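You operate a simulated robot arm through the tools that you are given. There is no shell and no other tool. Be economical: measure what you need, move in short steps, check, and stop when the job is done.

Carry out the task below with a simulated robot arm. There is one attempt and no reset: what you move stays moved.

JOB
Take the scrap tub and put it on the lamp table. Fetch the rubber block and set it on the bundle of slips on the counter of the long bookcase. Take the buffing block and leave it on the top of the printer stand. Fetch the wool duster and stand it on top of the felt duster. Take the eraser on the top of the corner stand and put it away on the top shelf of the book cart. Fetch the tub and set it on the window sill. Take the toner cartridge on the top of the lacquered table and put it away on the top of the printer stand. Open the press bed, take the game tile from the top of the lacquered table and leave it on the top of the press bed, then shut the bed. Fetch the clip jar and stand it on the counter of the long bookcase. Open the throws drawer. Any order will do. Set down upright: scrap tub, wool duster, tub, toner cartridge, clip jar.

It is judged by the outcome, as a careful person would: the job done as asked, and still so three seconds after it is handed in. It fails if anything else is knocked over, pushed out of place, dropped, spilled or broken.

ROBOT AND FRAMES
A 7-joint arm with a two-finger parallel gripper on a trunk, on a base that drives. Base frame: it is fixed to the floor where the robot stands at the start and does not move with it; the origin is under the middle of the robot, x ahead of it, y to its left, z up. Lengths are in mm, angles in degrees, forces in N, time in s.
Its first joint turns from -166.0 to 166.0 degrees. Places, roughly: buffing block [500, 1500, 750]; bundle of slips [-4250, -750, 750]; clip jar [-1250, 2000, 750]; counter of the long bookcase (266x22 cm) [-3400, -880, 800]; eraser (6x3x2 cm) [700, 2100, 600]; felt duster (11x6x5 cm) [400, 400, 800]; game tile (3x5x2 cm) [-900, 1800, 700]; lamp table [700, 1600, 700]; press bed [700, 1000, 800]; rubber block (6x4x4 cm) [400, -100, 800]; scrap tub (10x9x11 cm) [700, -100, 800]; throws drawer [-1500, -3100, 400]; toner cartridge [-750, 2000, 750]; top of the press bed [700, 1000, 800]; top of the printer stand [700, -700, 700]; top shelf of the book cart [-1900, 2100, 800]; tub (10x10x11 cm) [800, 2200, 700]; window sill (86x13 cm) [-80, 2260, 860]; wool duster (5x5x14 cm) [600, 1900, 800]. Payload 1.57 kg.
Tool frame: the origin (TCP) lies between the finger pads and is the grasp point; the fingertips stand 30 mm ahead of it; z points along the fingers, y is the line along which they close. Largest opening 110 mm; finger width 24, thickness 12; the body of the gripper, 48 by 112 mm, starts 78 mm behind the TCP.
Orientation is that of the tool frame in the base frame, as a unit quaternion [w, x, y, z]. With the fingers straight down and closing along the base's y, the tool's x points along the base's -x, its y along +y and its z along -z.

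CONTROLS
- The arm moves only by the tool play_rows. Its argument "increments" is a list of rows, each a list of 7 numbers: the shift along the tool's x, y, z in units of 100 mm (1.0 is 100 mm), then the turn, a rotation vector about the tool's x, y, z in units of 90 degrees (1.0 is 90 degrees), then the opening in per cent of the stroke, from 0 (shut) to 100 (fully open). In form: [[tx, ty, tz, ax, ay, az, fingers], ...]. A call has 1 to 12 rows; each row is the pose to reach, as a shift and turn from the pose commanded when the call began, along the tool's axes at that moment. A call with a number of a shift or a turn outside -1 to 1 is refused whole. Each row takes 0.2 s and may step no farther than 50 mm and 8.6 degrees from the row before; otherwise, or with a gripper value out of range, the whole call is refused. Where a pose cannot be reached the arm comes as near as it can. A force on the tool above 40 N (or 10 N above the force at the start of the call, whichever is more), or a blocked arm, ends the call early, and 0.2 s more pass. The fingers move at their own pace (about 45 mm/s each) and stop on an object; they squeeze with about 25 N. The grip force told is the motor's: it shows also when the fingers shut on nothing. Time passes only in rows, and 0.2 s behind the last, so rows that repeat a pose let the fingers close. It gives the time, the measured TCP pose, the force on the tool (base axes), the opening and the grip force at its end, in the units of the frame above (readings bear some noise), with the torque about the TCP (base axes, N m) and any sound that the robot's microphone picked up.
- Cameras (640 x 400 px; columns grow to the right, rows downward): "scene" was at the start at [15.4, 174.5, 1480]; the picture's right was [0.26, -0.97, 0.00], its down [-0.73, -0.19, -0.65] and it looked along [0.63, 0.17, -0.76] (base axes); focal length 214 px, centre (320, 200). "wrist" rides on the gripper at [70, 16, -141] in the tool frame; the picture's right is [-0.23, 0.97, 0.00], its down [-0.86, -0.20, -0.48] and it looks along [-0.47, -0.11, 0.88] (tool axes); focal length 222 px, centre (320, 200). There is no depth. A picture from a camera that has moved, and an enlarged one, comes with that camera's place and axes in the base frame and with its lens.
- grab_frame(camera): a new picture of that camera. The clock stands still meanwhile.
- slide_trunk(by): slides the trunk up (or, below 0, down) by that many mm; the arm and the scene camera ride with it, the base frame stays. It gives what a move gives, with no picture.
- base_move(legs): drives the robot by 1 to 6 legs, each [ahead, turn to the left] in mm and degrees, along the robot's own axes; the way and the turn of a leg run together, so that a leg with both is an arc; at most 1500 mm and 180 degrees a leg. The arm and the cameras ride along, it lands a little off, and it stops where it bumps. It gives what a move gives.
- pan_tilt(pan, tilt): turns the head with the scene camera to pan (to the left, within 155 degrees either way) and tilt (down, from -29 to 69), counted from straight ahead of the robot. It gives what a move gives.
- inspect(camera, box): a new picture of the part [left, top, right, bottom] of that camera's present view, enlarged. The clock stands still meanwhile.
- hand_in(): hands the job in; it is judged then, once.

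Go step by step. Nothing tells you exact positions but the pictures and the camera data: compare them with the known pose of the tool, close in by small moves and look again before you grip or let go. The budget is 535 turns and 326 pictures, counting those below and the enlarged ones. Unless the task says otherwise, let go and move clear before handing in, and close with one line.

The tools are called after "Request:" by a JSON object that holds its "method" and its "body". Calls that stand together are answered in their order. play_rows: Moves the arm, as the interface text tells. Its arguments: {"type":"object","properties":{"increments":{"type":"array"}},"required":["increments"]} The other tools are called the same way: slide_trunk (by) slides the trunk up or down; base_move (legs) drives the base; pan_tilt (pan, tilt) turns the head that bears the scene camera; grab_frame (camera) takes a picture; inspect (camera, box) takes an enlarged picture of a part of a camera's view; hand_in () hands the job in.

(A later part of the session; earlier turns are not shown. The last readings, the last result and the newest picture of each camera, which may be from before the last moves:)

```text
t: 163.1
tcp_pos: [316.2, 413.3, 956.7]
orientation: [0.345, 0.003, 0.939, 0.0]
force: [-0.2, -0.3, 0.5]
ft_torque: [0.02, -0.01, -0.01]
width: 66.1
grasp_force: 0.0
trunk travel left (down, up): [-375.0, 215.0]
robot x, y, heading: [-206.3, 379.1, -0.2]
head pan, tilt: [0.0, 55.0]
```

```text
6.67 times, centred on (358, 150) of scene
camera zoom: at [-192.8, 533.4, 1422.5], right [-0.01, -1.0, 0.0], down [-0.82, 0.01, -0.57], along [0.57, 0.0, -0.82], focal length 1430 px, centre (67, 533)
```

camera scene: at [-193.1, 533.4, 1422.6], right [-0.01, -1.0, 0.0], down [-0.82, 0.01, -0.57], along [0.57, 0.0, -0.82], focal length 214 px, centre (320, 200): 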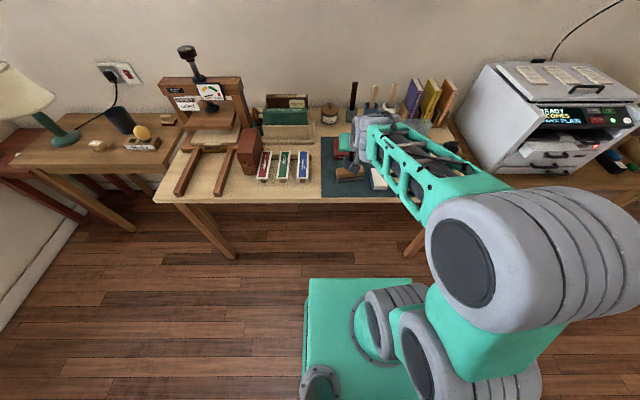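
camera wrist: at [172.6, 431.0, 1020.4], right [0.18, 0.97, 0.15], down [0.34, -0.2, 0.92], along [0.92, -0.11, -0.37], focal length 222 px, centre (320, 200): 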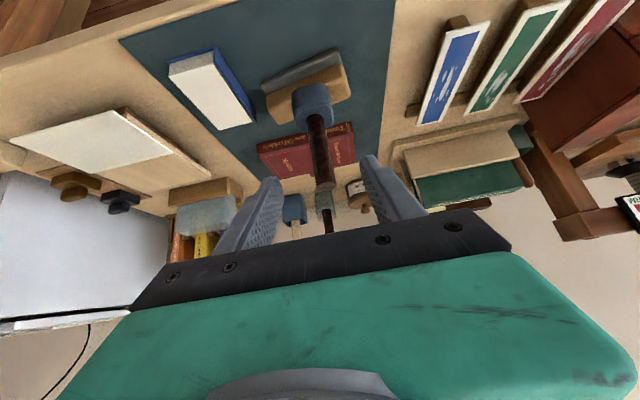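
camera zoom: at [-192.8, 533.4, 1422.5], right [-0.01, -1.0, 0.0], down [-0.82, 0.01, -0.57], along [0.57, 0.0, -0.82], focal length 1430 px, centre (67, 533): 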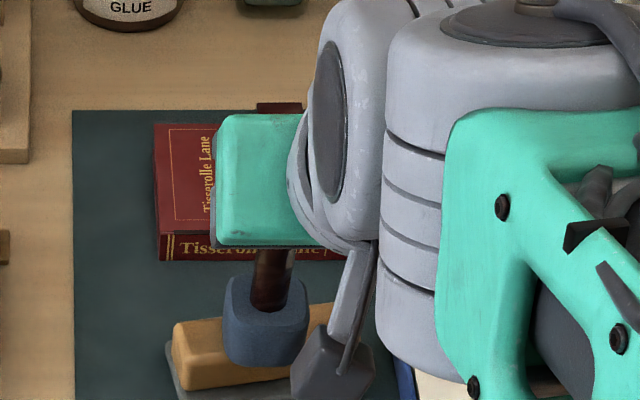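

Request:
{"method": "base_move", "body": {"legs": [[-150, 0]]}}

Request:
{"method": "play_rows", "body": {"increments": [[0, 0, 0, 0, 0.09, 0, 60], [0, 0, 0, 0, 0.18, 0, 60], [0, 0, 0, 0, 0.27, 0, 60], [0, 0, 0, 0, 0.36, 0, 60], [0, 0, 0, 0, 0.447, 0, 60]]}}

Request:
{"method": "pan_tilt", "body": {"pan": 10, "tilt": 35}}

Request:
{"method": "grab_frame", "body": {"camera": "scene"}}

Request:
{"method": "inspect", "body": {"camera": "scene", "box": [280, 150, 440, 250]}}

Request:
{"method": "pan_tilt", "body": {"pan": 40, "tilt": 35}}

Request:
{"method": "inspect", "body": {"camera": "scene", "box": [180, 130, 420, 280]}}

```text
t: 164.5
tcp_pos: [166.0, 413.7, 958.8]
orientation: [0.345, 0.004, 0.938, -0.001]
force: [0.6, -0.6, 0.3]
ft_torque: [0.0, 0.01, 0.02]
width: 66.4
grasp_force: 0.1
trunk travel left (down, up): [-375.0, 215.0]
robot x, y, heading: [-358.8, 376.0, -0.6]
head pan, tilt: [0.0, 55.0]
```

```text
t: 165.7
tcp_pos: [165.7, 414.7, 956.1]
orientation: [0.0, 0.003, 1.0, 0.001]
force: [-0.4, -0.6, -0.7]
ft_torque: [0.01, -0.02, 0.0]
width: 65.8
grasp_force: 0.0
trunk travel left (down, up): [-375.0, 215.0]
robot x, y, heading: [-358.3, 383.0, -0.6]
head pan, tilt: [0.0, 55.0]
```

```text
t: 166.5
tcp_pos: [165.9, 414.7, 957.2]
orientation: [0.002, 0.004, 1.0, 0.001]
force: [-0.1, -0.8, 1.1]
ft_torque: [-0.02, 0.02, -0.03]
width: 66.0
grasp_force: 0.0
trunk travel left (down, up): [-375.0, 215.0]
robot x, y, heading: [-355.6, 381.3, -0.7]
head pan, tilt: [10.0, 35.0]
```

```text
232 pictures are left
camera scene: at [-329.0, 549.7, 1450.7], right [0.16, -0.99, 0.0], down [-0.57, -0.09, -0.82], along [0.81, 0.13, -0.57], focal length 214 px, centre (320, 200)
```

scene: 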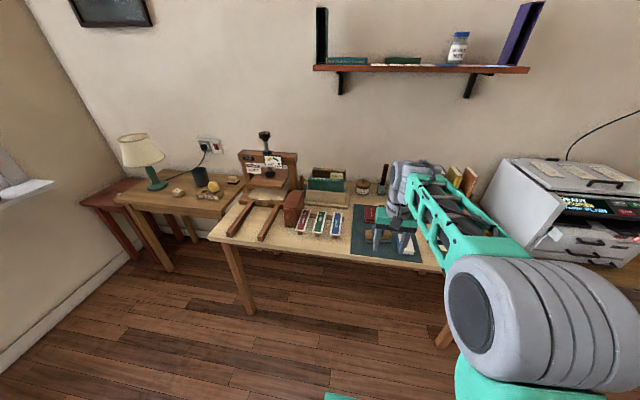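

```text
4.00 times, centred on (360, 200) of scene
camera zoom: at [-329.0, 549.7, 1450.7], right [0.16, -0.99, 0.0], down [-0.57, -0.09, -0.82], along [0.81, 0.13, -0.57], focal length 858 px, centre (160, 200)
```

zoom: 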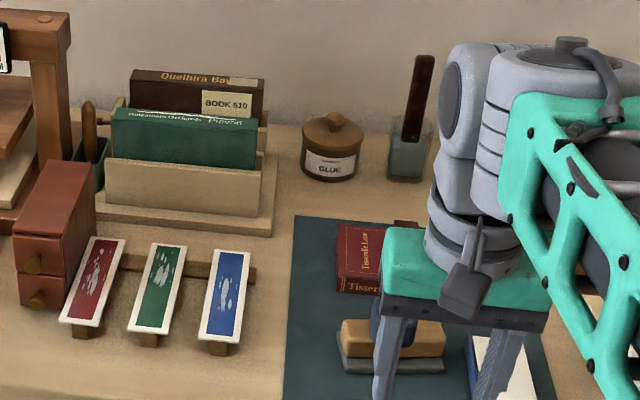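

```text
t: 167.5
tcp_pos: [165.2, 414.3, 955.9]
orientation: [0.002, 0.003, 1.0, 0.0]
force: [-0.6, -0.1, 0.2]
ft_torque: [0.01, -0.02, 0.01]
width: 65.9
grasp_force: 0.1
trunk travel left (down, up): [-375.0, 215.0]
robot x, y, heading: [-358.9, 379.8, -0.5]
head pan, tilt: [40.0, 35.0]
```

```text
2.67 times, centred on (300, 205) of scene
camera zoom: at [-347.8, 591.2, 1450.8], right [0.64, -0.77, 0.0], down [-0.44, -0.36, -0.82], along [0.63, 0.52, -0.57], focal length 572 px, centre (373, 187)
```

zoom: 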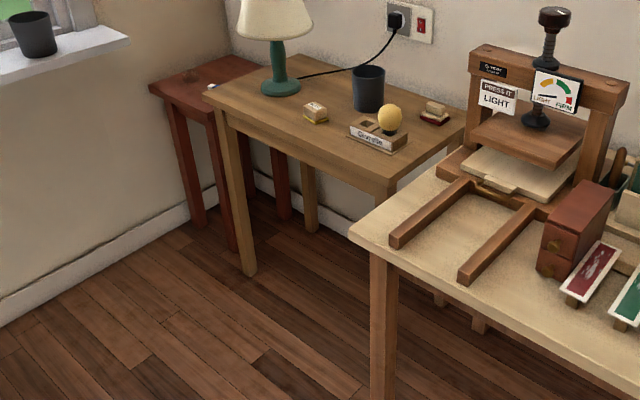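

Next I open the press bed while empty-handed. Drive in front of the press.

Request:
{"method": "base_move", "body": {"legs": [[0, 90.5], [640, 0], [0, -90], [210, 0]]}}

Request:
{"method": "pan_tilt", "body": {"pan": -5, "tilt": 40}}

Request:
{"method": "grab_frame", "body": {"camera": "scene"}}

Request:
{"method": "grab_frame", "body": {"camera": "wrist"}}

```text
t: 179.9
tcp_pos: [380.5, 1046.3, 957.6]
orientation: [0.001, 0.009, 1.0, 0.001]
force: [0.3, -0.3, 0.8]
ft_torque: [0.0, 0.0, 0.03]
width: 66.0
grasp_force: 0.1
trunk travel left (down, up): [-375.0, 215.0]
robot x, y, heading: [-145.6, 1018.3, -1.2]
head pan, tilt: [40.0, 35.0]
```

```text
t: 181.0
tcp_pos: [380.5, 1046.0, 956.4]
orientation: [0.0, 0.009, 1.0, 0.001]
force: [-0.4, 0.7, -0.2]
ft_torque: [0.03, -0.02, 0.01]
width: 65.7
grasp_force: 0.0
trunk travel left (down, up): [-375.0, 215.0]
robot x, y, heading: [-144.8, 1017.4, -1.1]
head pan, tilt: [-5.0, 40.0]
```

```text
229 pictures are left
camera scene: at [-114.9, 1163.8, 1443.3], right [-0.11, -0.99, 0.0], down [-0.64, 0.07, -0.77], along [0.76, -0.08, -0.64], focal length 214 px, centre (320, 200)
```

scene: 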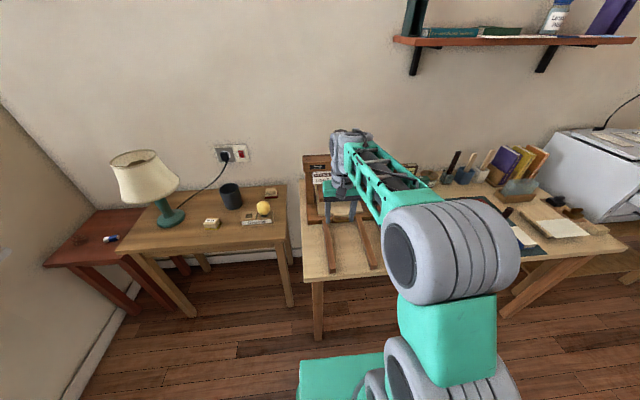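

```text
228 pictures are left
camera wrist: at [311.8, 1063.7, 1099.0], right [0.24, 0.97, 0.0], down [0.85, -0.21, 0.48], along [0.47, -0.12, -0.88], focal length 222 px, centre (320, 200)
```

wrist: 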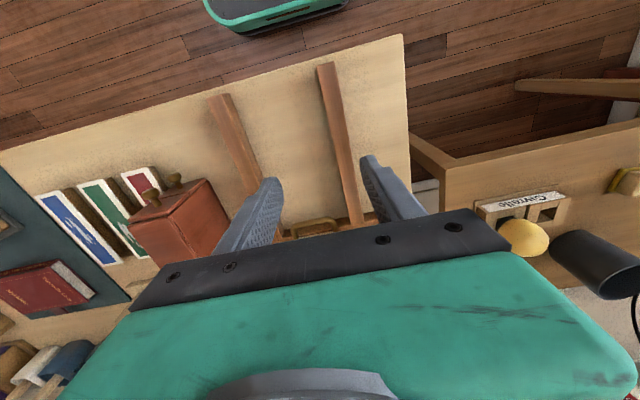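

Request:
{"method": "inspect", "body": {"camera": "wrist", "box": [230, 150, 390, 250]}}

Request:
{"method": "inspect", "body": {"camera": "scene", "box": [290, 120, 410, 195]}}

```text
4.00 times, centred on (310, 200) of wrist
camera zoom: at [311.8, 1063.7, 1099.0], right [0.24, 0.97, 0.0], down [0.85, -0.21, 0.48], along [0.47, -0.12, -0.88], focal length 888 px, centre (360, 200)
```

zoom: 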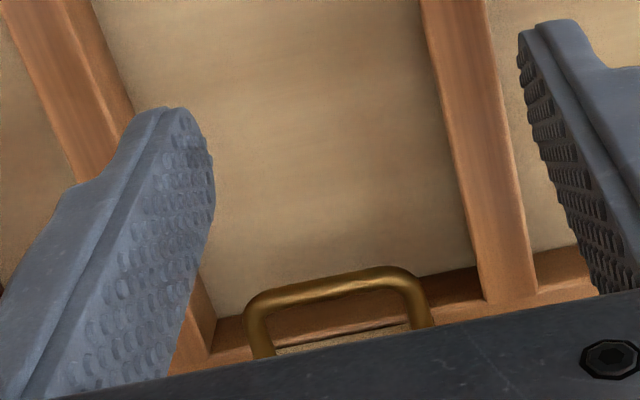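

```text
5.33 times, centred on (350, 158) of scene
camera zoom: at [-114.9, 1163.8, 1443.3], right [-0.11, -0.99, 0.0], down [-0.64, 0.07, -0.77], along [0.76, -0.08, -0.64], focal length 1144 px, centre (160, 427)
```

zoom: 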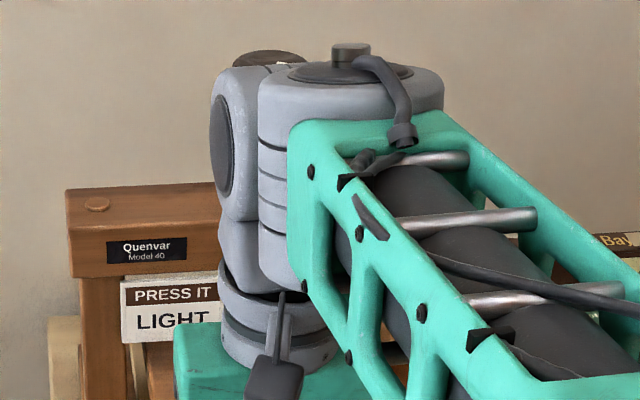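

Request:
{"method": "play_rows", "body": {"increments": [[-0.4, -0.2, 0, 0, 0, 0, 100], [-0.8, -0.45, 0, 0, 0, 0, 100]]}}

Request:
{"method": "inspect", "body": {"camera": "wrist", "box": [230, 110, 390, 210]}}

Request:
{"method": "grab_frame", "body": {"camera": "wrist"}}

```text
t: 181.6
tcp_pos: [460.8, 999.5, 957.6]
orientation: [0.001, 0.008, 1.0, 0.001]
force: [0.3, -0.4, -0.5]
ft_torque: [0.01, 0.03, -0.02]
width: 109.9
grasp_force: 0.1
trunk travel left (down, up): [-375.0, 215.0]
robot x, y, heading: [-147.2, 1015.8, -0.8]
head pan, tilt: [-5.0, 40.0]
```

```text
4.00 times, centred on (310, 160) of wrist
camera zoom: at [391.3, 1017.3, 1100.0], right [0.24, 0.97, 0.0], down [0.85, -0.21, 0.48], along [0.47, -0.12, -0.88], focal length 888 px, centre (360, 360)
```

zoom: 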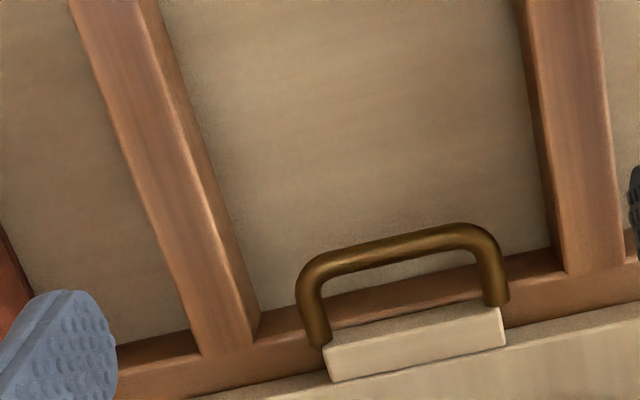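

```text
224 pictures are left
camera wrist: at [391.3, 1017.3, 1100.0], right [0.24, 0.97, 0.0], down [0.85, -0.21, 0.48], along [0.47, -0.12, -0.88], focal length 222 px, centre (320, 200)
```

wrist: 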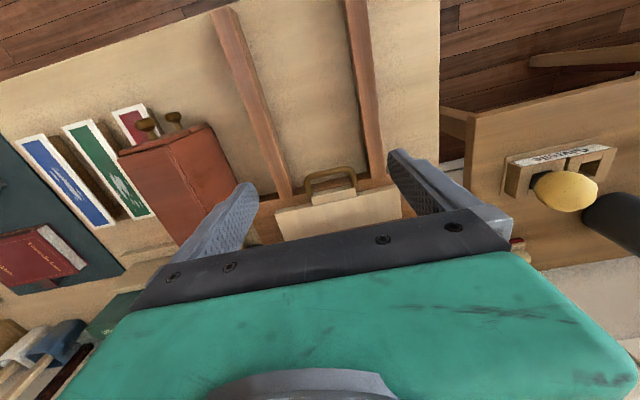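

The bed's brass handle bar is at about (513,1000,790) with ~20 mm gap behind it. I'll rotate the gripper and hook the bar with one open finger.

Request:
{"method": "play_rows", "body": {"increments": [[0, 0, 0, 0, 0, -0.09, 100], [0, 0, 0, 0, 0, -0.18, 100], [0, 0, 0, 0, 0, -0.27, 100], [0, 0, 0, 0, 0, -0.36, 100], [0, 0, 0, 0, 0, -0.45, 100], [0, 0, 0, 0, 0, -0.54, 100], [0, 0, 0, 0, 0, -0.63, 100], [0, 0, 0, 0, 0, -0.72, 100], [0, 0, 0, 0, 0, -0.81, 100], [0, 0, 0, 0, 0, -0.9, 100], [0, 0, 0, 0, 0, -0.985, 100]]}}

Request:
{"method": "grab_frame", "body": {"camera": "wrist"}}

Request:
{"method": "grab_frame", "body": {"camera": "scene"}}

```text
t: 184.0
tcp_pos: [460.1, 999.8, 958.0]
orientation: [0.001, -0.693, 0.721, 0.0]
force: [0.1, 0.0, 0.5]
ft_torque: [0.0, -0.04, 0.02]
width: 110.4
grasp_force: 0.1
trunk travel left (down, up): [-375.0, 215.0]
robot x, y, heading: [-142.5, 1014.8, -0.9]
head pan, tilt: [-5.0, 40.0]
```

```text
223 pictures are left
camera wrist: at [441.4, 930.7, 1099.4], right [-0.96, 0.26, 0.0], down [0.23, 0.85, 0.48], along [0.13, 0.46, -0.88], focal length 222 px, centre (320, 200)
```

wrist: 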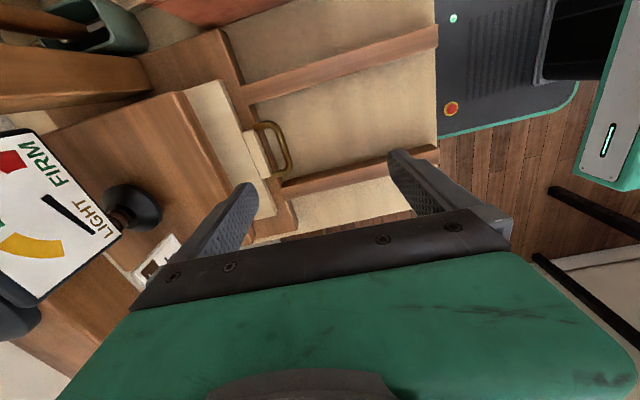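

```text
222 pictures are left
camera scene: at [-114.9, 1163.8, 1443.2], right [-0.11, -0.99, 0.0], down [-0.64, 0.07, -0.77], along [0.76, -0.08, -0.64], focal length 214 px, centre (320, 200)
```

scene: 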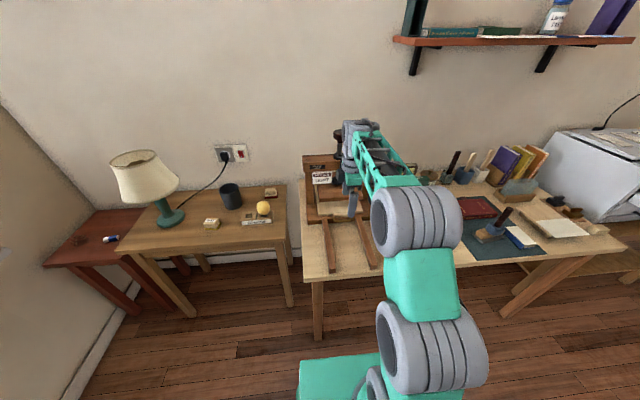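

Request:
{"method": "inspect", "body": {"camera": "wrist", "box": [200, 90, 360, 190]}}

```text
4.00 times, centred on (280, 140) of wrist
camera zoom: at [441.4, 930.7, 1099.4], right [-0.96, 0.26, 0.0], down [0.23, 0.85, 0.48], along [0.13, 0.46, -0.88], focal length 888 px, centre (480, 440)
```

zoom: 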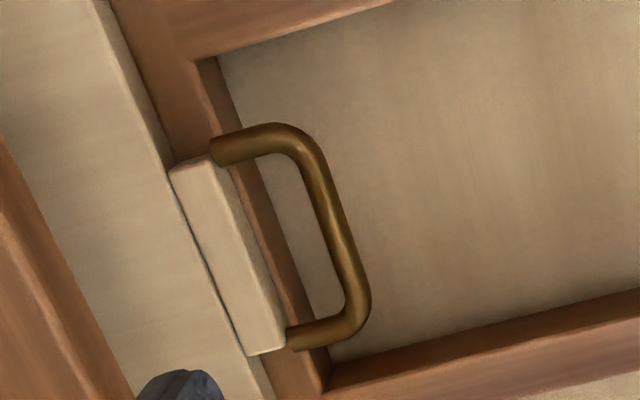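

Request:
{"method": "play_rows", "body": {"increments": [[-0.01, -0.11, 0.3, 0, 0, 0, 100], [-0.01, -0.11, 0.6, 0, 0, 0, 100], [-0.01, -0.11, 0.95, 0, 0, 0, 100]]}}

Request:
{"method": "grab_frame", "body": {"camera": "wrist"}}

Request:
{"method": "inspect", "body": {"camera": "wrist", "box": [190, 110, 350, 210]}}

```text
t: 184.8
tcp_pos: [469.5, 1000.5, 861.9]
orientation: [0.001, -0.693, 0.721, 0.001]
force: [0.0, -0.4, 0.2]
ft_torque: [-0.03, -0.01, -0.03]
width: 110.0
grasp_force: 0.0
trunk travel left (down, up): [-375.0, 215.0]
robot x, y, heading: [-141.9, 1017.3, -1.2]
head pan, tilt: [-5.0, 40.0]
```

```text
220 pictures are left
camera wrist: at [452.2, 930.7, 1004.1], right [-0.96, 0.27, 0.0], down [0.23, 0.85, 0.48], along [0.13, 0.46, -0.88], focal length 222 px, centre (320, 200)
```

wrist: 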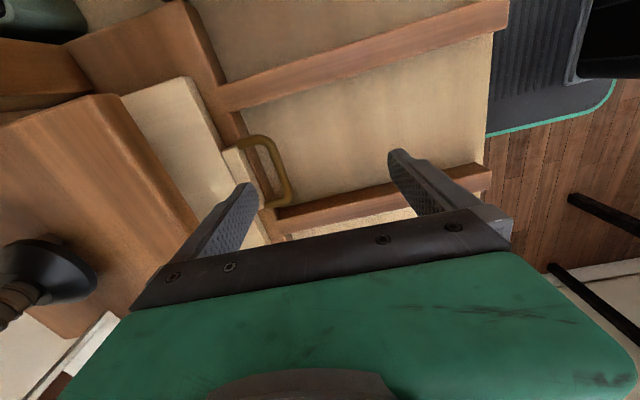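

```text
4.00 times, centred on (270, 160) of wrist
camera zoom: at [452.2, 930.7, 1004.1], right [-0.96, 0.27, 0.0], down [0.23, 0.85, 0.48], along [0.13, 0.46, -0.88], focal length 888 px, centre (520, 360)
```

zoom: 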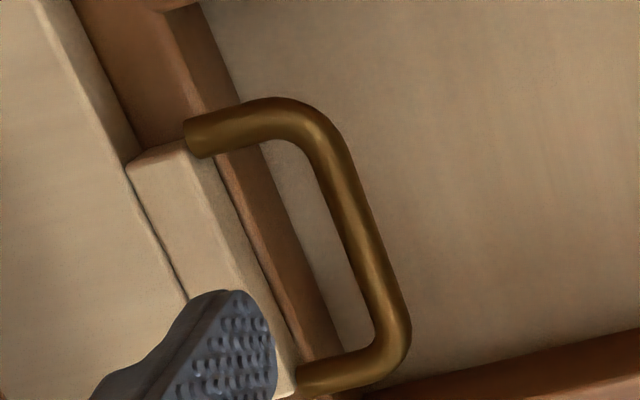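

Request:
{"method": "play_rows", "body": {"increments": [[0.04, 0.01, 0.3, 0, 0, 0, 100]]}}

Request:
{"method": "inspect", "body": {"camera": "wrist", "box": [190, 110, 350, 210]}}

```text
t: 185.2
tcp_pos: [469.6, 996.4, 831.4]
orientation: [0.002, -0.692, 0.721, -0.001]
force: [-0.4, 0.0, 0.6]
ft_torque: [0.03, -0.02, 0.01]
width: 109.9
grasp_force: 0.0
trunk travel left (down, up): [-375.0, 215.0]
robot x, y, heading: [-142.6, 1015.8, -1.2]
head pan, tilt: [-5.0, 40.0]
```

```text
4.00 times, centred on (270, 160) of wrist
camera zoom: at [451.9, 927.6, 973.4], right [-0.96, 0.27, 0.0], down [0.23, 0.85, 0.48], along [0.13, 0.46, -0.88], focal length 888 px, centre (520, 360)
```

zoom: 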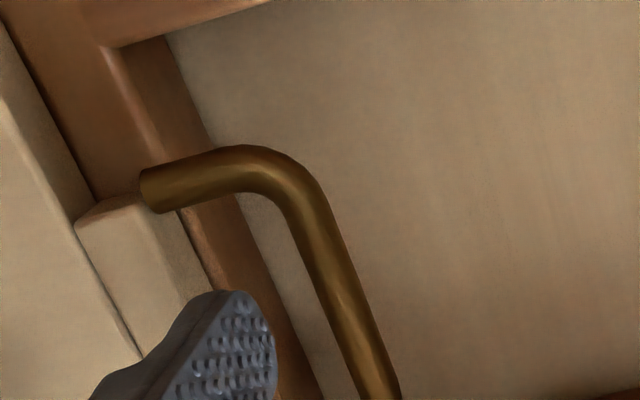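

Request:
{"method": "play_rows", "body": {"increments": [[0, 0.04, 0, 0, 0, 0, 100], [0, 0.04, 0.1, 0, 0, 0, 100], [0, 0.04, 0.15, 0, 0, 0, 100]]}}

Request:
{"method": "inspect", "body": {"camera": "wrist", "box": [190, 110, 350, 210]}}

```text
t: 186.0
tcp_pos: [465.8, 996.7, 816.4]
orientation: [0.002, -0.692, 0.722, -0.001]
force: [0.3, 0.8, -0.4]
ft_torque: [0.0, -0.02, -0.01]
width: 110.3
grasp_force: 0.0
trunk travel left (down, up): [-375.0, 215.0]
robot x, y, heading: [-139.9, 1017.5, -1.3]
head pan, tilt: [-5.0, 40.0]
```

```text
4.00 times, centred on (270, 160) of wrist
camera zoom: at [447.5, 927.1, 958.3], right [-0.96, 0.27, 0.0], down [0.23, 0.85, 0.48], along [0.13, 0.46, -0.88], focal length 888 px, centre (520, 360)
```

zoom: 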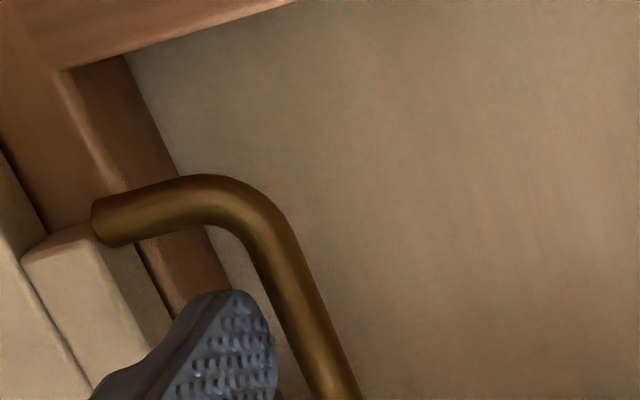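

Request:
{"method": "play_rows", "body": {"increments": [[0, 0, 0.06, 0, 0, 0, 100], [0, 0, 0.1, 0, 0, 0, 100]]}}

Request:
{"method": "inspect", "body": {"camera": "wrist", "box": [190, 110, 350, 210]}}

```text
t: 186.6
tcp_pos: [466.7, 995.5, 807.4]
orientation: [0.002, -0.693, 0.721, 0.001]
force: [0.3, -0.4, 0.4]
ft_torque: [0.03, 0.04, -0.01]
width: 109.9
grasp_force: 0.1
trunk travel left (down, up): [-375.0, 215.0]
robot x, y, heading: [-139.1, 1020.6, -1.1]
head pan, tilt: [-5.0, 40.0]
```

```text
4.00 times, centred on (270, 160) of wrist
camera zoom: at [448.0, 927.2, 949.4], right [-0.96, 0.27, 0.0], down [0.23, 0.85, 0.48], along [0.13, 0.46, -0.88], focal length 888 px, centre (520, 360)
```

zoom: 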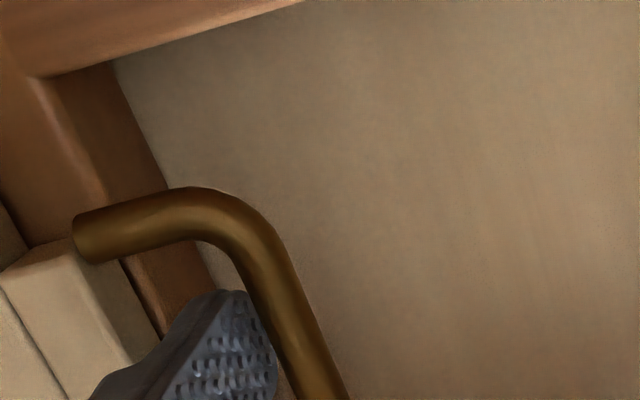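

Request:
{"method": "play_rows", "body": {"increments": [[0, 0, 0.06, 0, 0, 0, 100], [0, 0.15, 0.06, 0, 0, 0, 100], [0, 0.3, 0.06, 0, 0, 0, 100], [0, 0.45, 0.06, 0, 0, 0, 100]]}}

Request:
{"method": "grab_frame", "body": {"camera": "wrist"}}

```text
t: 187.6
tcp_pos: [421.0, 996.4, 800.7]
orientation: [0.001, -0.693, 0.721, 0.0]
force: [-0.2, 0.5, -0.9]
ft_torque: [0.0, -0.01, 0.0]
width: 110.2
grasp_force: 0.1
trunk travel left (down, up): [-375.0, 215.0]
robot x, y, heading: [-145.5, 1016.1, -0.9]
head pan, tilt: [-5.0, 40.0]
```

```text
215 pictures are left
camera wrist: at [402.2, 929.0, 942.7], right [-0.96, 0.27, 0.0], down [0.23, 0.85, 0.48], along [0.13, 0.46, -0.88], focal length 222 px, centre (320, 200)
```

wrist: 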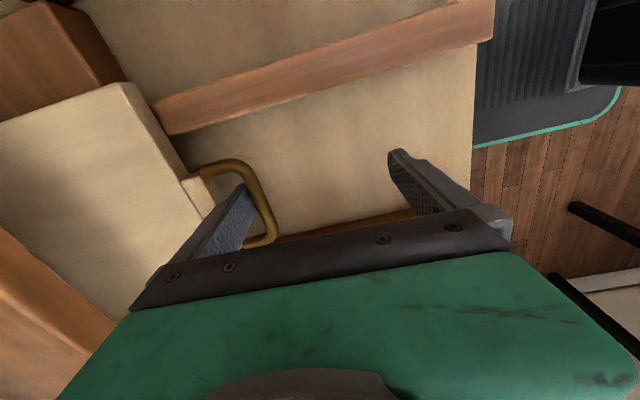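

It works, the bed follows. Keep pulling.

Request:
{"method": "play_rows", "body": {"increments": [[0, 0.2, 0, 0, 0, 0, 100], [0, 0.4, 0, 0, 0, 0, 100], [0, 0.6, 0, 0, 0, 0, 100], [0, 0.8, 0, 0, 0, 0, 100], [0, 1, 0, 0, 0, 0, 100]]}}

Request:
{"method": "play_rows", "body": {"increments": [[0, 0.2, 0, 0, 0, 0, 100], [0, 0.4, 0, 0, 0, 0, 100], [0, 0.6, 0, 0, 0, 0, 100]]}}

Request:
{"method": "grab_frame", "body": {"camera": "wrist"}}

Request:
{"method": "grab_frame", "body": {"camera": "scene"}}

```text
t: 188.8
tcp_pos: [320.9, 1002.1, 799.6]
orientation: [0.0, -0.693, 0.721, 0.001]
force: [0.0, 0.5, 0.4]
ft_torque: [-0.02, 0.01, 0.02]
width: 110.0
grasp_force: 0.1
trunk travel left (down, up): [-375.0, 215.0]
robot x, y, heading: [-141.9, 1018.4, -1.1]
head pan, tilt: [-5.0, 40.0]
```

```text
t: 189.6
tcp_pos: [262.1, 1006.2, 800.6]
orientation: [0.002, -0.693, 0.721, -0.001]
force: [0.6, -0.8, 0.0]
ft_torque: [0.01, -0.02, -0.01]
width: 110.0
grasp_force: 0.0
trunk travel left (down, up): [-375.0, 215.0]
robot x, y, heading: [-141.9, 1019.5, -1.0]
head pan, tilt: [-5.0, 40.0]
```

```text
214 pictures are left
camera wrist: at [242.9, 937.2, 941.8], right [-0.96, 0.27, 0.0], down [0.23, 0.85, 0.48], along [0.13, 0.46, -0.88], focal length 222 px, centre (320, 200)
```

wrist: 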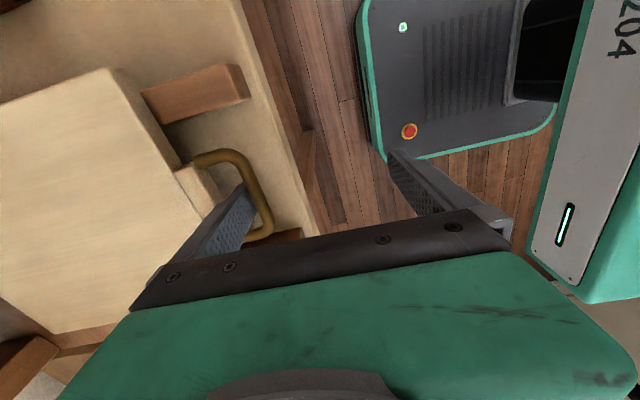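

```text
213 pictures are left
camera scene: at [-114.9, 1163.8, 1443.2], right [-0.11, -0.99, 0.0], down [-0.64, 0.07, -0.77], along [0.76, -0.08, -0.64], focal length 214 px, centre (320, 200)
```

scene: 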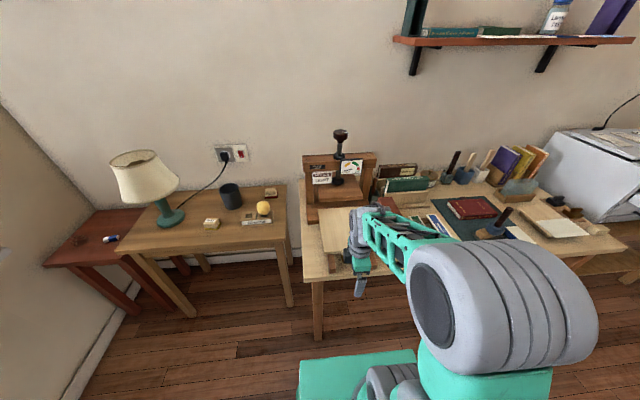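

The bed is pulled out ~205 mm. Lift the finger out and view.

Request:
{"method": "play_rows", "body": {"increments": [[0, -0.04, 0, 0, 0, 0, 100], [0, -0.04, -0.3, 0, 0, 0, 100], [0, -0.04, -0.6, 0, 0, 0, 100], [0, -0.04, -1.0, 0, 0, 0, 100]]}}

Request:
{"method": "slide_trunk", "body": {"by": 80}}

Request:
{"method": "grab_frame", "body": {"camera": "wrist"}}

Request:
{"method": "inspect", "body": {"camera": "scene", "box": [260, 120, 420, 220]}}

```text
t: 190.6
tcp_pos: [263.1, 1004.5, 901.5]
orientation: [0.001, -0.692, 0.722, 0.0]
force: [0.0, 0.7, -0.1]
ft_torque: [0.0, 0.01, -0.05]
width: 110.0
grasp_force: 0.0
trunk travel left (down, up): [-375.0, 215.0]
robot x, y, heading: [-143.5, 1014.3, -1.1]
head pan, tilt: [-5.0, 40.0]
```

```text
t: 191.8
tcp_pos: [263.3, 1004.7, 981.0]
orientation: [0.001, -0.693, 0.721, 0.0]
force: [-0.3, -0.5, 0.2]
ft_torque: [0.04, 0.01, -0.02]
width: 109.9
grasp_force: 0.1
trunk travel left (down, up): [-455.0, 135.0]
robot x, y, heading: [-144.0, 1015.0, -1.2]
head pan, tilt: [-5.0, 40.0]
```

```text
212 pictures are left
camera wrist: at [244.7, 936.1, 1122.6], right [-0.96, 0.27, 0.0], down [0.23, 0.85, 0.48], along [0.13, 0.46, -0.88], focal length 222 px, centre (320, 200)
```

wrist: 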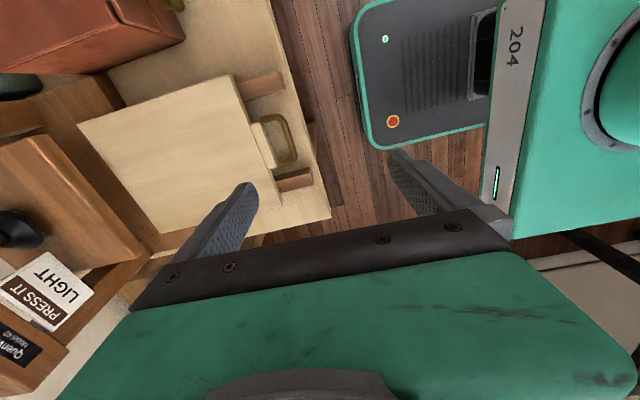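

```text
4.00 times, centred on (340, 170) of scene
camera zoom: at [-114.9, 1163.8, 1523.2], right [-0.11, -0.99, 0.0], down [-0.64, 0.07, -0.77], along [0.76, -0.08, -0.64], focal length 858 px, centre (240, 320)
```

zoom: 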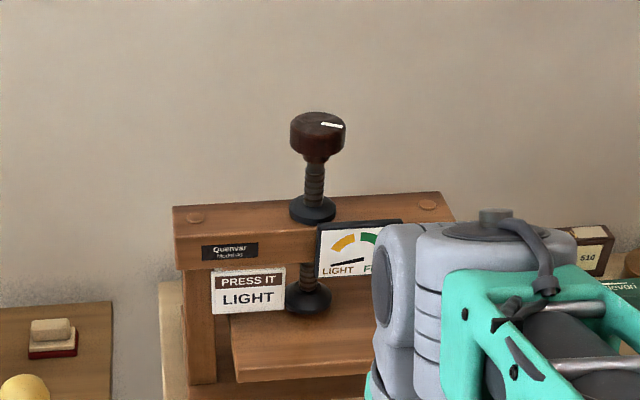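

Bed open. Next: buffing block on the lamp table.

Request:
{"method": "base_move", "body": {"legs": [[-50, 0], [0, 91], [540, 0], [0, -90], [200, 0]]}}

Request:
{"method": "pan_tilt", "body": {"pan": 0, "tilt": 50}}

Request:
{"method": "grab_frame", "body": {"camera": "scene"}}

Request:
{"method": "grab_frame", "body": {"camera": "wrist"}}

```text
t: 204.4
tcp_pos: [410.7, 1536.2, 980.5]
orientation: [0.002, -0.691, 0.723, 0.0]
force: [0.9, 0.2, -0.8]
ft_torque: [0.0, -0.03, 0.02]
width: 110.1
grasp_force: 0.1
trunk travel left (down, up): [-455.0, 135.0]
robot x, y, heading: [5.3, 1553.1, -1.6]
head pan, tilt: [-5.0, 40.0]
```

```text
t: 205.1
tcp_pos: [410.2, 1535.9, 981.3]
orientation: [0.001, -0.691, 0.723, -0.001]
force: [-0.4, 1.2, -0.3]
ft_torque: [0.0, -0.01, 0.02]
width: 110.0
grasp_force: 0.1
trunk travel left (down, up): [-455.0, 135.0]
robot x, y, heading: [6.3, 1550.6, -1.5]
head pan, tilt: [0.0, 50.0]
```

```text
210 pictures are left
camera scene: at [25.8, 1704.5, 1509.1], right [-0.02, -1.0, 0.0], down [-0.77, 0.02, -0.64], along [0.64, -0.02, -0.77], focal length 214 px, centre (320, 200)
```

scene: 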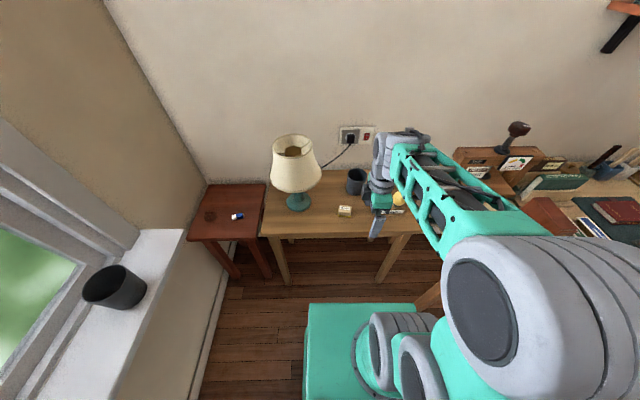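

```text
209 pictures are left
camera wrist: at [392.0, 1467.6, 1122.7], right [-0.96, 0.27, 0.0], down [0.24, 0.84, 0.48], along [0.13, 0.46, -0.88], focal length 222 px, centre (320, 200)
```

wrist: 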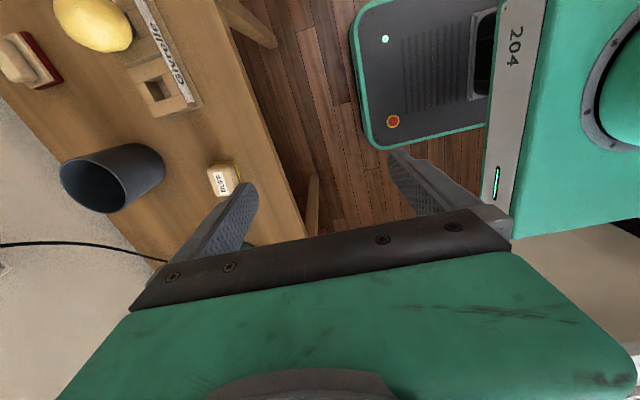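

Request:
{"method": "play_rows", "body": {"increments": [[-0.1, -0.33, 0, 0, 0, 0, 100], [-0.2, -0.66, 0, 0, 0, 0, 100], [-0.2, -1, 0, 0, 0, 0, 100]]}}

Request:
{"method": "play_rows", "body": {"increments": [[-0.1, -0.33, 0.3, 0, 0, 0, 100], [-0.2, -0.66, 0.6, 0, 0, 0, 100], [-0.2, -0.95, 0.9, 0, 0, 0, 100]]}}

Request:
{"method": "grab_frame", "body": {"camera": "wrist"}}

Request:
{"method": "inspect", "body": {"camera": "scene", "box": [280, 130, 440, 230]}}

```text
t: 205.9
tcp_pos: [512.5, 1552.9, 982.5]
orientation: [0.001, -0.691, 0.723, -0.001]
force: [1.1, -0.2, -0.3]
ft_torque: [0.02, 0.01, 0.01]
width: 110.2
grasp_force: 0.0
trunk travel left (down, up): [-455.0, 135.0]
robot x, y, heading: [6.7, 1550.3, -1.4]
head pan, tilt: [0.0, 50.0]
```

```text
t: 206.7
tcp_pos: [608.9, 1567.8, 892.2]
orientation: [0.001, -0.691, 0.723, 0.0]
force: [0.4, -0.3, -0.6]
ft_torque: [-0.07, 0.02, 0.0]
width: 109.7
grasp_force: 0.1
trunk travel left (down, up): [-455.0, 135.0]
robot x, y, heading: [6.7, 1549.1, -1.5]
head pan, tilt: [0.0, 50.0]
```

```text
208 pictures are left
camera wrist: at [589.5, 1499.2, 1033.8], right [-0.96, 0.27, 0.0], down [0.24, 0.84, 0.48], along [0.13, 0.46, -0.88], focal length 222 px, centre (320, 200)
```

wrist: 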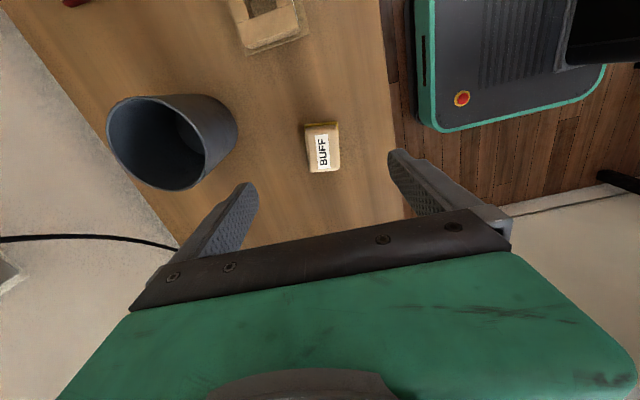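

```text
4.00 times, centred on (360, 180) of scene
camera zoom: at [26.0, 1704.6, 1509.1], right [-0.02, -1.0, 0.0], down [-0.77, 0.02, -0.64], along [0.64, -0.02, -0.77], focal length 858 px, centre (160, 280)
```

zoom: 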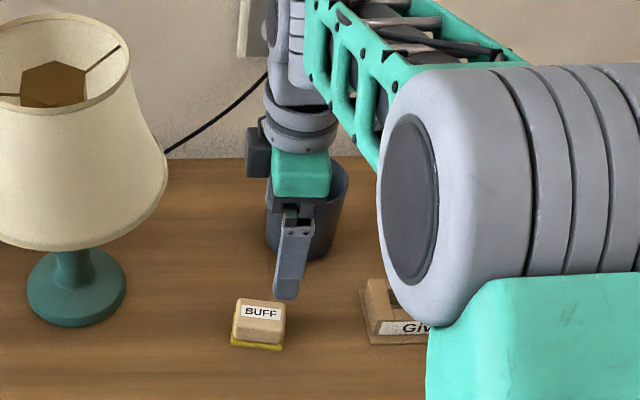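

Request:
{"method": "play_rows", "body": {"increments": [[-0.1, 0, 0.33, 0, 0, 0, 100], [-0.1, 0, 0.66, 0, 0, 0, 100], [-0.1, 0, 1.0, 0, 0, 0, 100]]}}

Request:
{"method": "grab_frame", "body": {"camera": "wrist"}}

Request:
{"method": "inspect", "body": {"camera": "scene", "box": [320, 160, 400, 210]}}

```text
t: 207.5
tcp_pos: [609.4, 1579.9, 792.9]
orientation: [0.001, -0.691, 0.723, 0.001]
force: [-0.1, 0.0, -0.6]
ft_torque: [0.01, 0.02, -0.02]
width: 109.9
grasp_force: 0.1
trunk travel left (down, up): [-455.0, 135.0]
robot x, y, heading: [2.7, 1548.8, -1.3]
head pan, tilt: [0.0, 50.0]
```

```text
206 pictures are left
camera wrist: at [590.5, 1510.2, 934.2], right [-0.96, 0.27, 0.0], down [0.24, 0.84, 0.48], along [0.13, 0.46, -0.88], focal length 222 px, centre (320, 200)
```

wrist: 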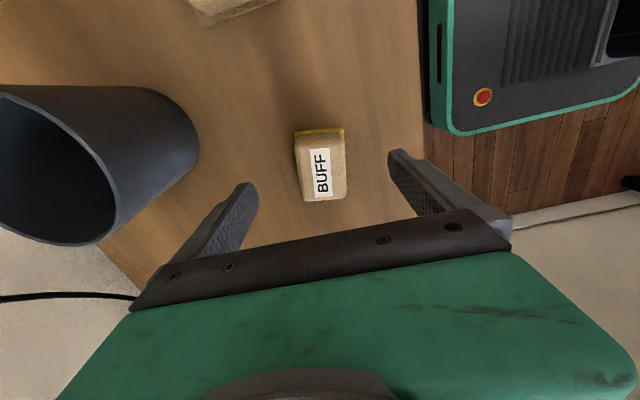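

```text
8.00 times, centred on (360, 185) of scene
camera zoom: at [26.0, 1704.5, 1509.1], right [-0.02, -1.0, 0.0], down [-0.77, 0.02, -0.64], along [0.64, -0.02, -0.77], focal length 1716 px, centre (0, 320)
```

zoom: 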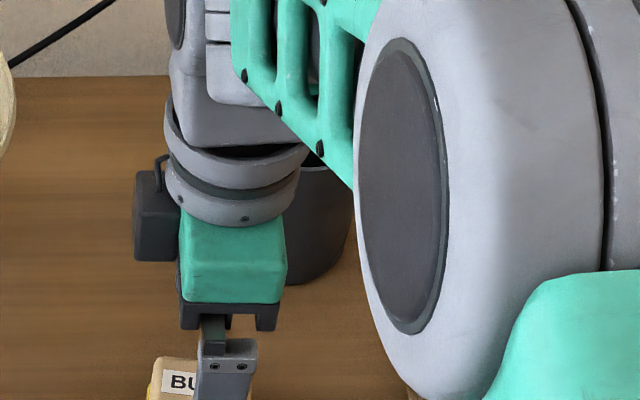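

Request:
{"method": "play_rows", "body": {"increments": [[0, 0, 0.3, 0, 0, 0, 100], [0, 0, 0.5, 0, 0, 0, 100], [0, 0, 0.57, 0, 0, 0, 100], [0, 0, 0.57, 0, 0, 0, 0], [0, 0, 0.57, 0, 0, 0, 0], [0, 0, 0.57, 0, 0, 0, 0], [0, 0, 0.57, 0, 0, 0, 0], [0, 0, 0.57, 0, 0, 0, 0], [0, 0, 0.57, 0, 0, 0, 0]]}}

Request:
{"method": "play_rows", "body": {"increments": [[0, 0, -0.1, 0, 0, 0, 0], [0, 0, -0.25, 0, 0, 0, 0], [0, 0, -0.4, 0, 0, 0, 0], [0, 0, -0.7, 0, 0, 0, 0]]}}

Request:
{"method": "grab_frame", "body": {"camera": "wrist"}}

```text
t: 208.1
tcp_pos: [608.0, 1579.8, 750.3]
orientation: [0.002, -0.691, 0.723, -0.001]
force: [-10.0, 0.1, 15.7]
ft_torque: [-0.1, 1.19, -0.07]
width: 110.0
grasp_force: 0.1
trunk travel left (down, up): [-455.0, 135.0]
robot x, y, heading: [6.4, 1552.6, -1.4]
head pan, tilt: [0.0, 50.0]
stopped in row 3: the force on the tool passed its limit (the readings are from after the stop); the commanded pose is now the measured one
```

```text
t: 209.1
tcp_pos: [610.1, 1579.1, 816.8]
orientation: [0.001, -0.691, 0.723, 0.0]
force: [0.5, -0.6, 0.3]
ft_torque: [0.01, -0.01, 0.0]
width: 22.0
grasp_force: 0.3
trunk travel left (down, up): [-455.0, 135.0]
robot x, y, heading: [3.5, 1554.4, -1.5]
head pan, tilt: [0.0, 50.0]
```

```text
204 pictures are left
camera wrist: at [591.6, 1510.2, 959.6], right [-0.96, 0.27, 0.0], down [0.24, 0.84, 0.48], along [0.13, 0.46, -0.88], focal length 222 px, centre (320, 200)
```

wrist: 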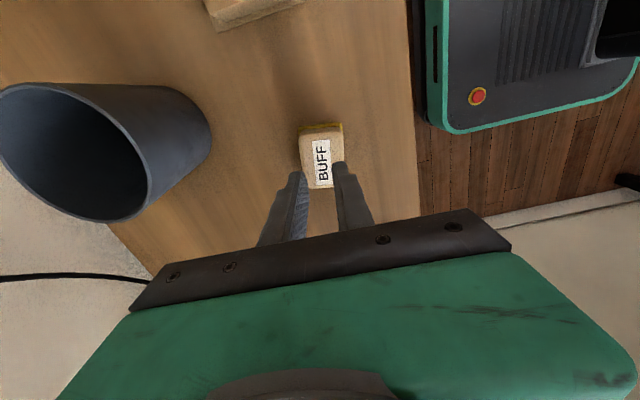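

The fingertips met the table at TCP z≈748. Reopen, go to z≈752 and grip.

Request:
{"method": "play_rows", "body": {"increments": [[0, 0, 0, 0, 0, 0, 100], [0, 0, 0, 0, 0, 0, 100], [0, 0, 0, 0, 0, 0, 100], [0, 0, 0, 0, 0, 0, 100], [0, 0, 0, 0, 0, 0, 100]]}}

Request:
{"method": "play_rows", "body": {"increments": [[0, 0, 0.3, 0, 0, 0, 100], [0, 0, 0.55, 0, 0, 0, 100], [0, 0, 0.65, 0, 0, 0, 100], [0, 0, 0.65, 0, 0, 0, 0], [0, 0, 0.65, 0, 0, 0, 0], [0, 0, 0.65, 0, 0, 0, 0], [0, 0, 0.65, 0, 0, 0, 0], [0, 0, 0.65, 0, 0, 0, 0], [0, 0, 0.65, 0, 0, 0, 0]]}}

Request:
{"method": "play_rows", "body": {"increments": [[0, 0, -0.1, 0, 0, 0, 0], [0, 0, -0.25, 0, 0, 0, 0], [0, 0, -0.4, 0, 0, 0, 0], [0, 0, -0.7, 0, 0, 0, 0]]}}

Request:
{"method": "grab_frame", "body": {"camera": "wrist"}}

```text
t: 210.3
tcp_pos: [610.8, 1580.3, 819.2]
orientation: [0.001, -0.691, 0.723, -0.001]
force: [0.8, 0.4, 0.5]
ft_torque: [0.04, -0.03, -0.03]
width: 110.0
grasp_force: 0.0
trunk travel left (down, up): [-455.0, 135.0]
robot x, y, heading: [4.2, 1546.7, -1.5]
head pan, tilt: [0.0, 50.0]
```

```text
t: 212.3
tcp_pos: [610.2, 1577.7, 751.8]
orientation: [0.002, -0.69, 0.724, -0.001]
force: [0.3, 0.5, 0.3]
ft_torque: [-0.01, 0.03, 0.02]
width: 47.5
grasp_force: 25.2
trunk travel left (down, up): [-455.0, 135.0]
robot x, y, heading: [3.2, 1548.6, -1.3]
head pan, tilt: [0.0, 50.0]
```

```text
t: 213.3
tcp_pos: [610.5, 1577.6, 822.4]
orientation: [0.001, -0.691, 0.723, 0.0]
force: [0.1, -0.3, 0.0]
ft_torque: [0.01, 0.01, 0.01]
width: 47.5
grasp_force: 24.6
trunk travel left (down, up): [-455.0, 135.0]
robot x, y, heading: [3.8, 1547.4, -1.4]
head pan, tilt: [0.0, 50.0]
```

```text
203 pictures are left
camera wrist: at [591.4, 1510.3, 964.2], right [-0.96, 0.27, 0.0], down [0.24, 0.84, 0.48], along [0.13, 0.46, -0.88], focal length 222 px, centre (320, 200)
```

wrist: 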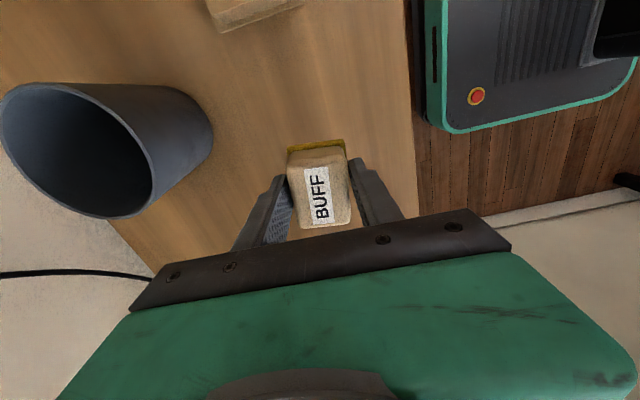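

Buffing block held. Retract, raise, and drive to the printer stand.

Request:
{"method": "play_rows", "body": {"increments": [[0, 0.33, -0.2, 0, 0, 0, 0], [0, 0.66, -0.4, 0, 0, 0, 0], [0, 1, -0.6, 0, 0, 0, 0]]}}

Request:
{"method": "slide_trunk", "body": {"by": 120}}

Request:
{"method": "play_rows", "body": {"increments": [[0, 0.33, 0, 0, 0, 0, 0], [0, 0.66, 0, 0, 0, 0, 0], [0, 1, 0, 0, 0, 0, 0]]}}

Request:
{"method": "base_move", "body": {"legs": [[-120, 0], [0, -88.5], [1500, 0], [750, 0], [0, 90]]}}

Request:
{"method": "pan_tilt", "body": {"pan": 0, "tilt": 45}}

Request:
{"method": "grab_frame", "body": {"camera": "scene"}}

Request:
{"method": "grab_frame", "body": {"camera": "wrist"}}

```text
t: 214.1
tcp_pos: [509.5, 1582.3, 880.8]
orientation: [0.002, -0.691, 0.722, -0.001]
force: [0.2, 0.0, -0.5]
ft_torque: [-0.02, -0.01, 0.01]
width: 47.1
grasp_force: 25.8
trunk travel left (down, up): [-455.0, 135.0]
robot x, y, heading: [5.4, 1551.8, -1.6]
head pan, tilt: [0.0, 50.0]
```

```text
t: 215.6
tcp_pos: [509.2, 1583.4, 1000.9]
orientation: [0.001, -0.691, 0.723, -0.001]
force: [-0.5, 0.6, -0.8]
ft_torque: [0.01, 0.02, 0.03]
width: 46.6
grasp_force: 25.1
trunk travel left (down, up): [-575.0, 15.0]
robot x, y, heading: [6.6, 1550.0, -1.4]
head pan, tilt: [0.0, 50.0]
```

```text
t: 216.4
tcp_pos: [408.0, 1587.2, 1000.2]
orientation: [0.001, -0.691, 0.723, -0.001]
force: [-0.6, -0.2, -0.9]
ft_torque: [-0.03, 0.03, -0.03]
width: 46.3
grasp_force: 24.4
trunk travel left (down, up): [-575.0, 15.0]
robot x, y, heading: [3.9, 1550.6, -1.4]
head pan, tilt: [0.0, 50.0]
```

```text
t: 235.8
tcp_pos: [318.4, -634.0, 999.4]
orientation: [0.002, -0.697, 0.717, -0.001]
force: [-0.1, 0.0, -1.3]
ft_torque: [-0.02, 0.0, -0.03]
width: 45.3
grasp_force: 25.0
trunk travel left (down, up): [-575.0, 15.0]
robot x, y, heading: [-86.5, -676.9, -0.5]
head pan, tilt: [0.0, 50.0]
```

```text
t: 236.5
tcp_pos: [319.0, -634.8, 999.5]
orientation: [0.002, -0.697, 0.717, -0.001]
force: [0.2, -0.5, -0.7]
ft_torque: [0.03, -0.03, -0.01]
width: 45.3
grasp_force: 24.6
trunk travel left (down, up): [-575.0, 15.0]
robot x, y, heading: [-83.3, -677.7, -0.6]
head pan, tilt: [0.0, 45.0]
```

```text
202 pictures are left
camera scene: at [-61.2, -523.6, 1635.9], right [-0.01, -1.0, 0.0], down [-0.71, 0.01, -0.71], along [0.71, -0.01, -0.71], focal length 214 px, centre (320, 200)
```

scene: 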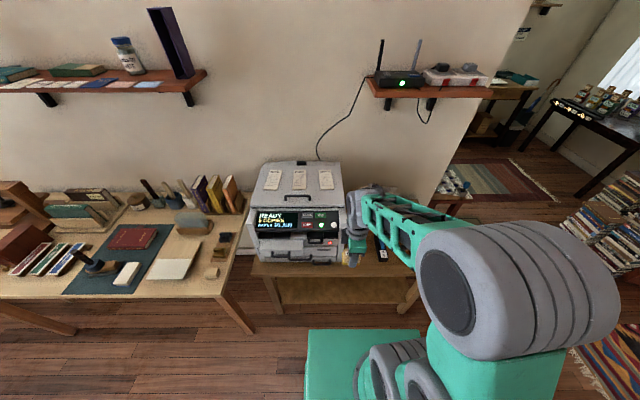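

```text
201 pictures are left
camera wrist: at [300.7, -704.2, 1142.0], right [-0.97, 0.26, 0.0], down [0.22, 0.85, 0.48], along [0.12, 0.46, -0.88], focal length 222 px, centre (320, 200)
```

wrist: 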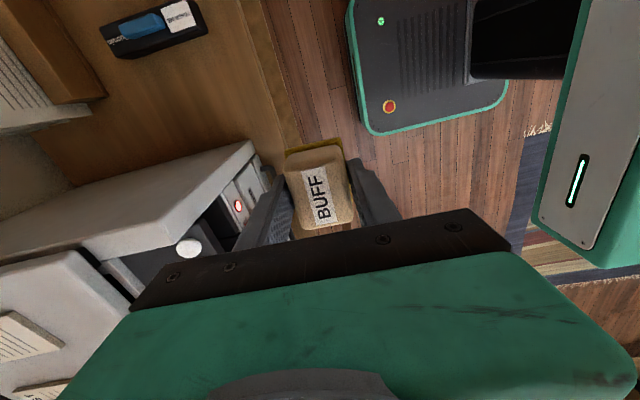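

Request:
{"method": "pan_tilt", "body": {"pan": -25, "tilt": 55}}

Request:
{"method": "grab_frame", "body": {"camera": "scene"}}

Request:
{"method": "inspect", "body": {"camera": "wrist", "box": [0, 0, 320, 200]}}

```text
t: 237.3
tcp_pos: [319.2, -634.3, 999.9]
orientation: [0.002, -0.696, 0.718, -0.001]
force: [0.3, -0.5, -1.0]
ft_torque: [0.0, 0.0, 0.0]
width: 45.2
grasp_force: 25.3
trunk travel left (down, up): [-575.0, 15.0]
robot x, y, heading: [-85.8, -681.3, -0.6]
head pan, tilt: [-25.0, 55.0]
```

```text
200 pictures are left
camera scene: at [-77.3, -553.9, 1622.6], right [-0.43, -0.9, 0.0], down [-0.74, 0.35, -0.57], along [0.52, -0.25, -0.82], focal length 214 px, centre (320, 200)
```

scene: 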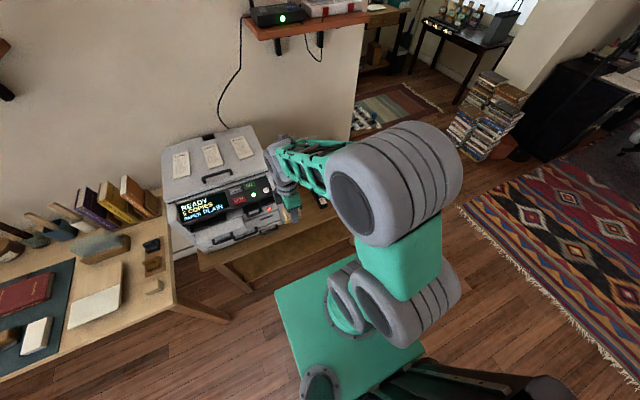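

```text
2.00 times, centred on (160, 100) of wrist
camera zoom: at [300.8, -704.2, 1142.0], right [-0.97, 0.26, 0.0], down [0.22, 0.85, 0.48], along [0.12, 0.46, -0.88], focal length 444 px, centre (640, 400)
```

zoom: 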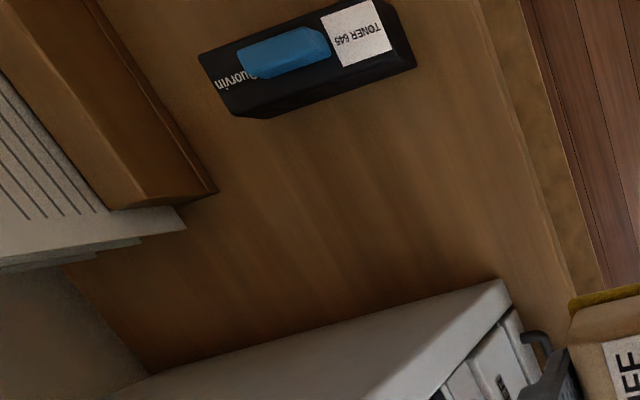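

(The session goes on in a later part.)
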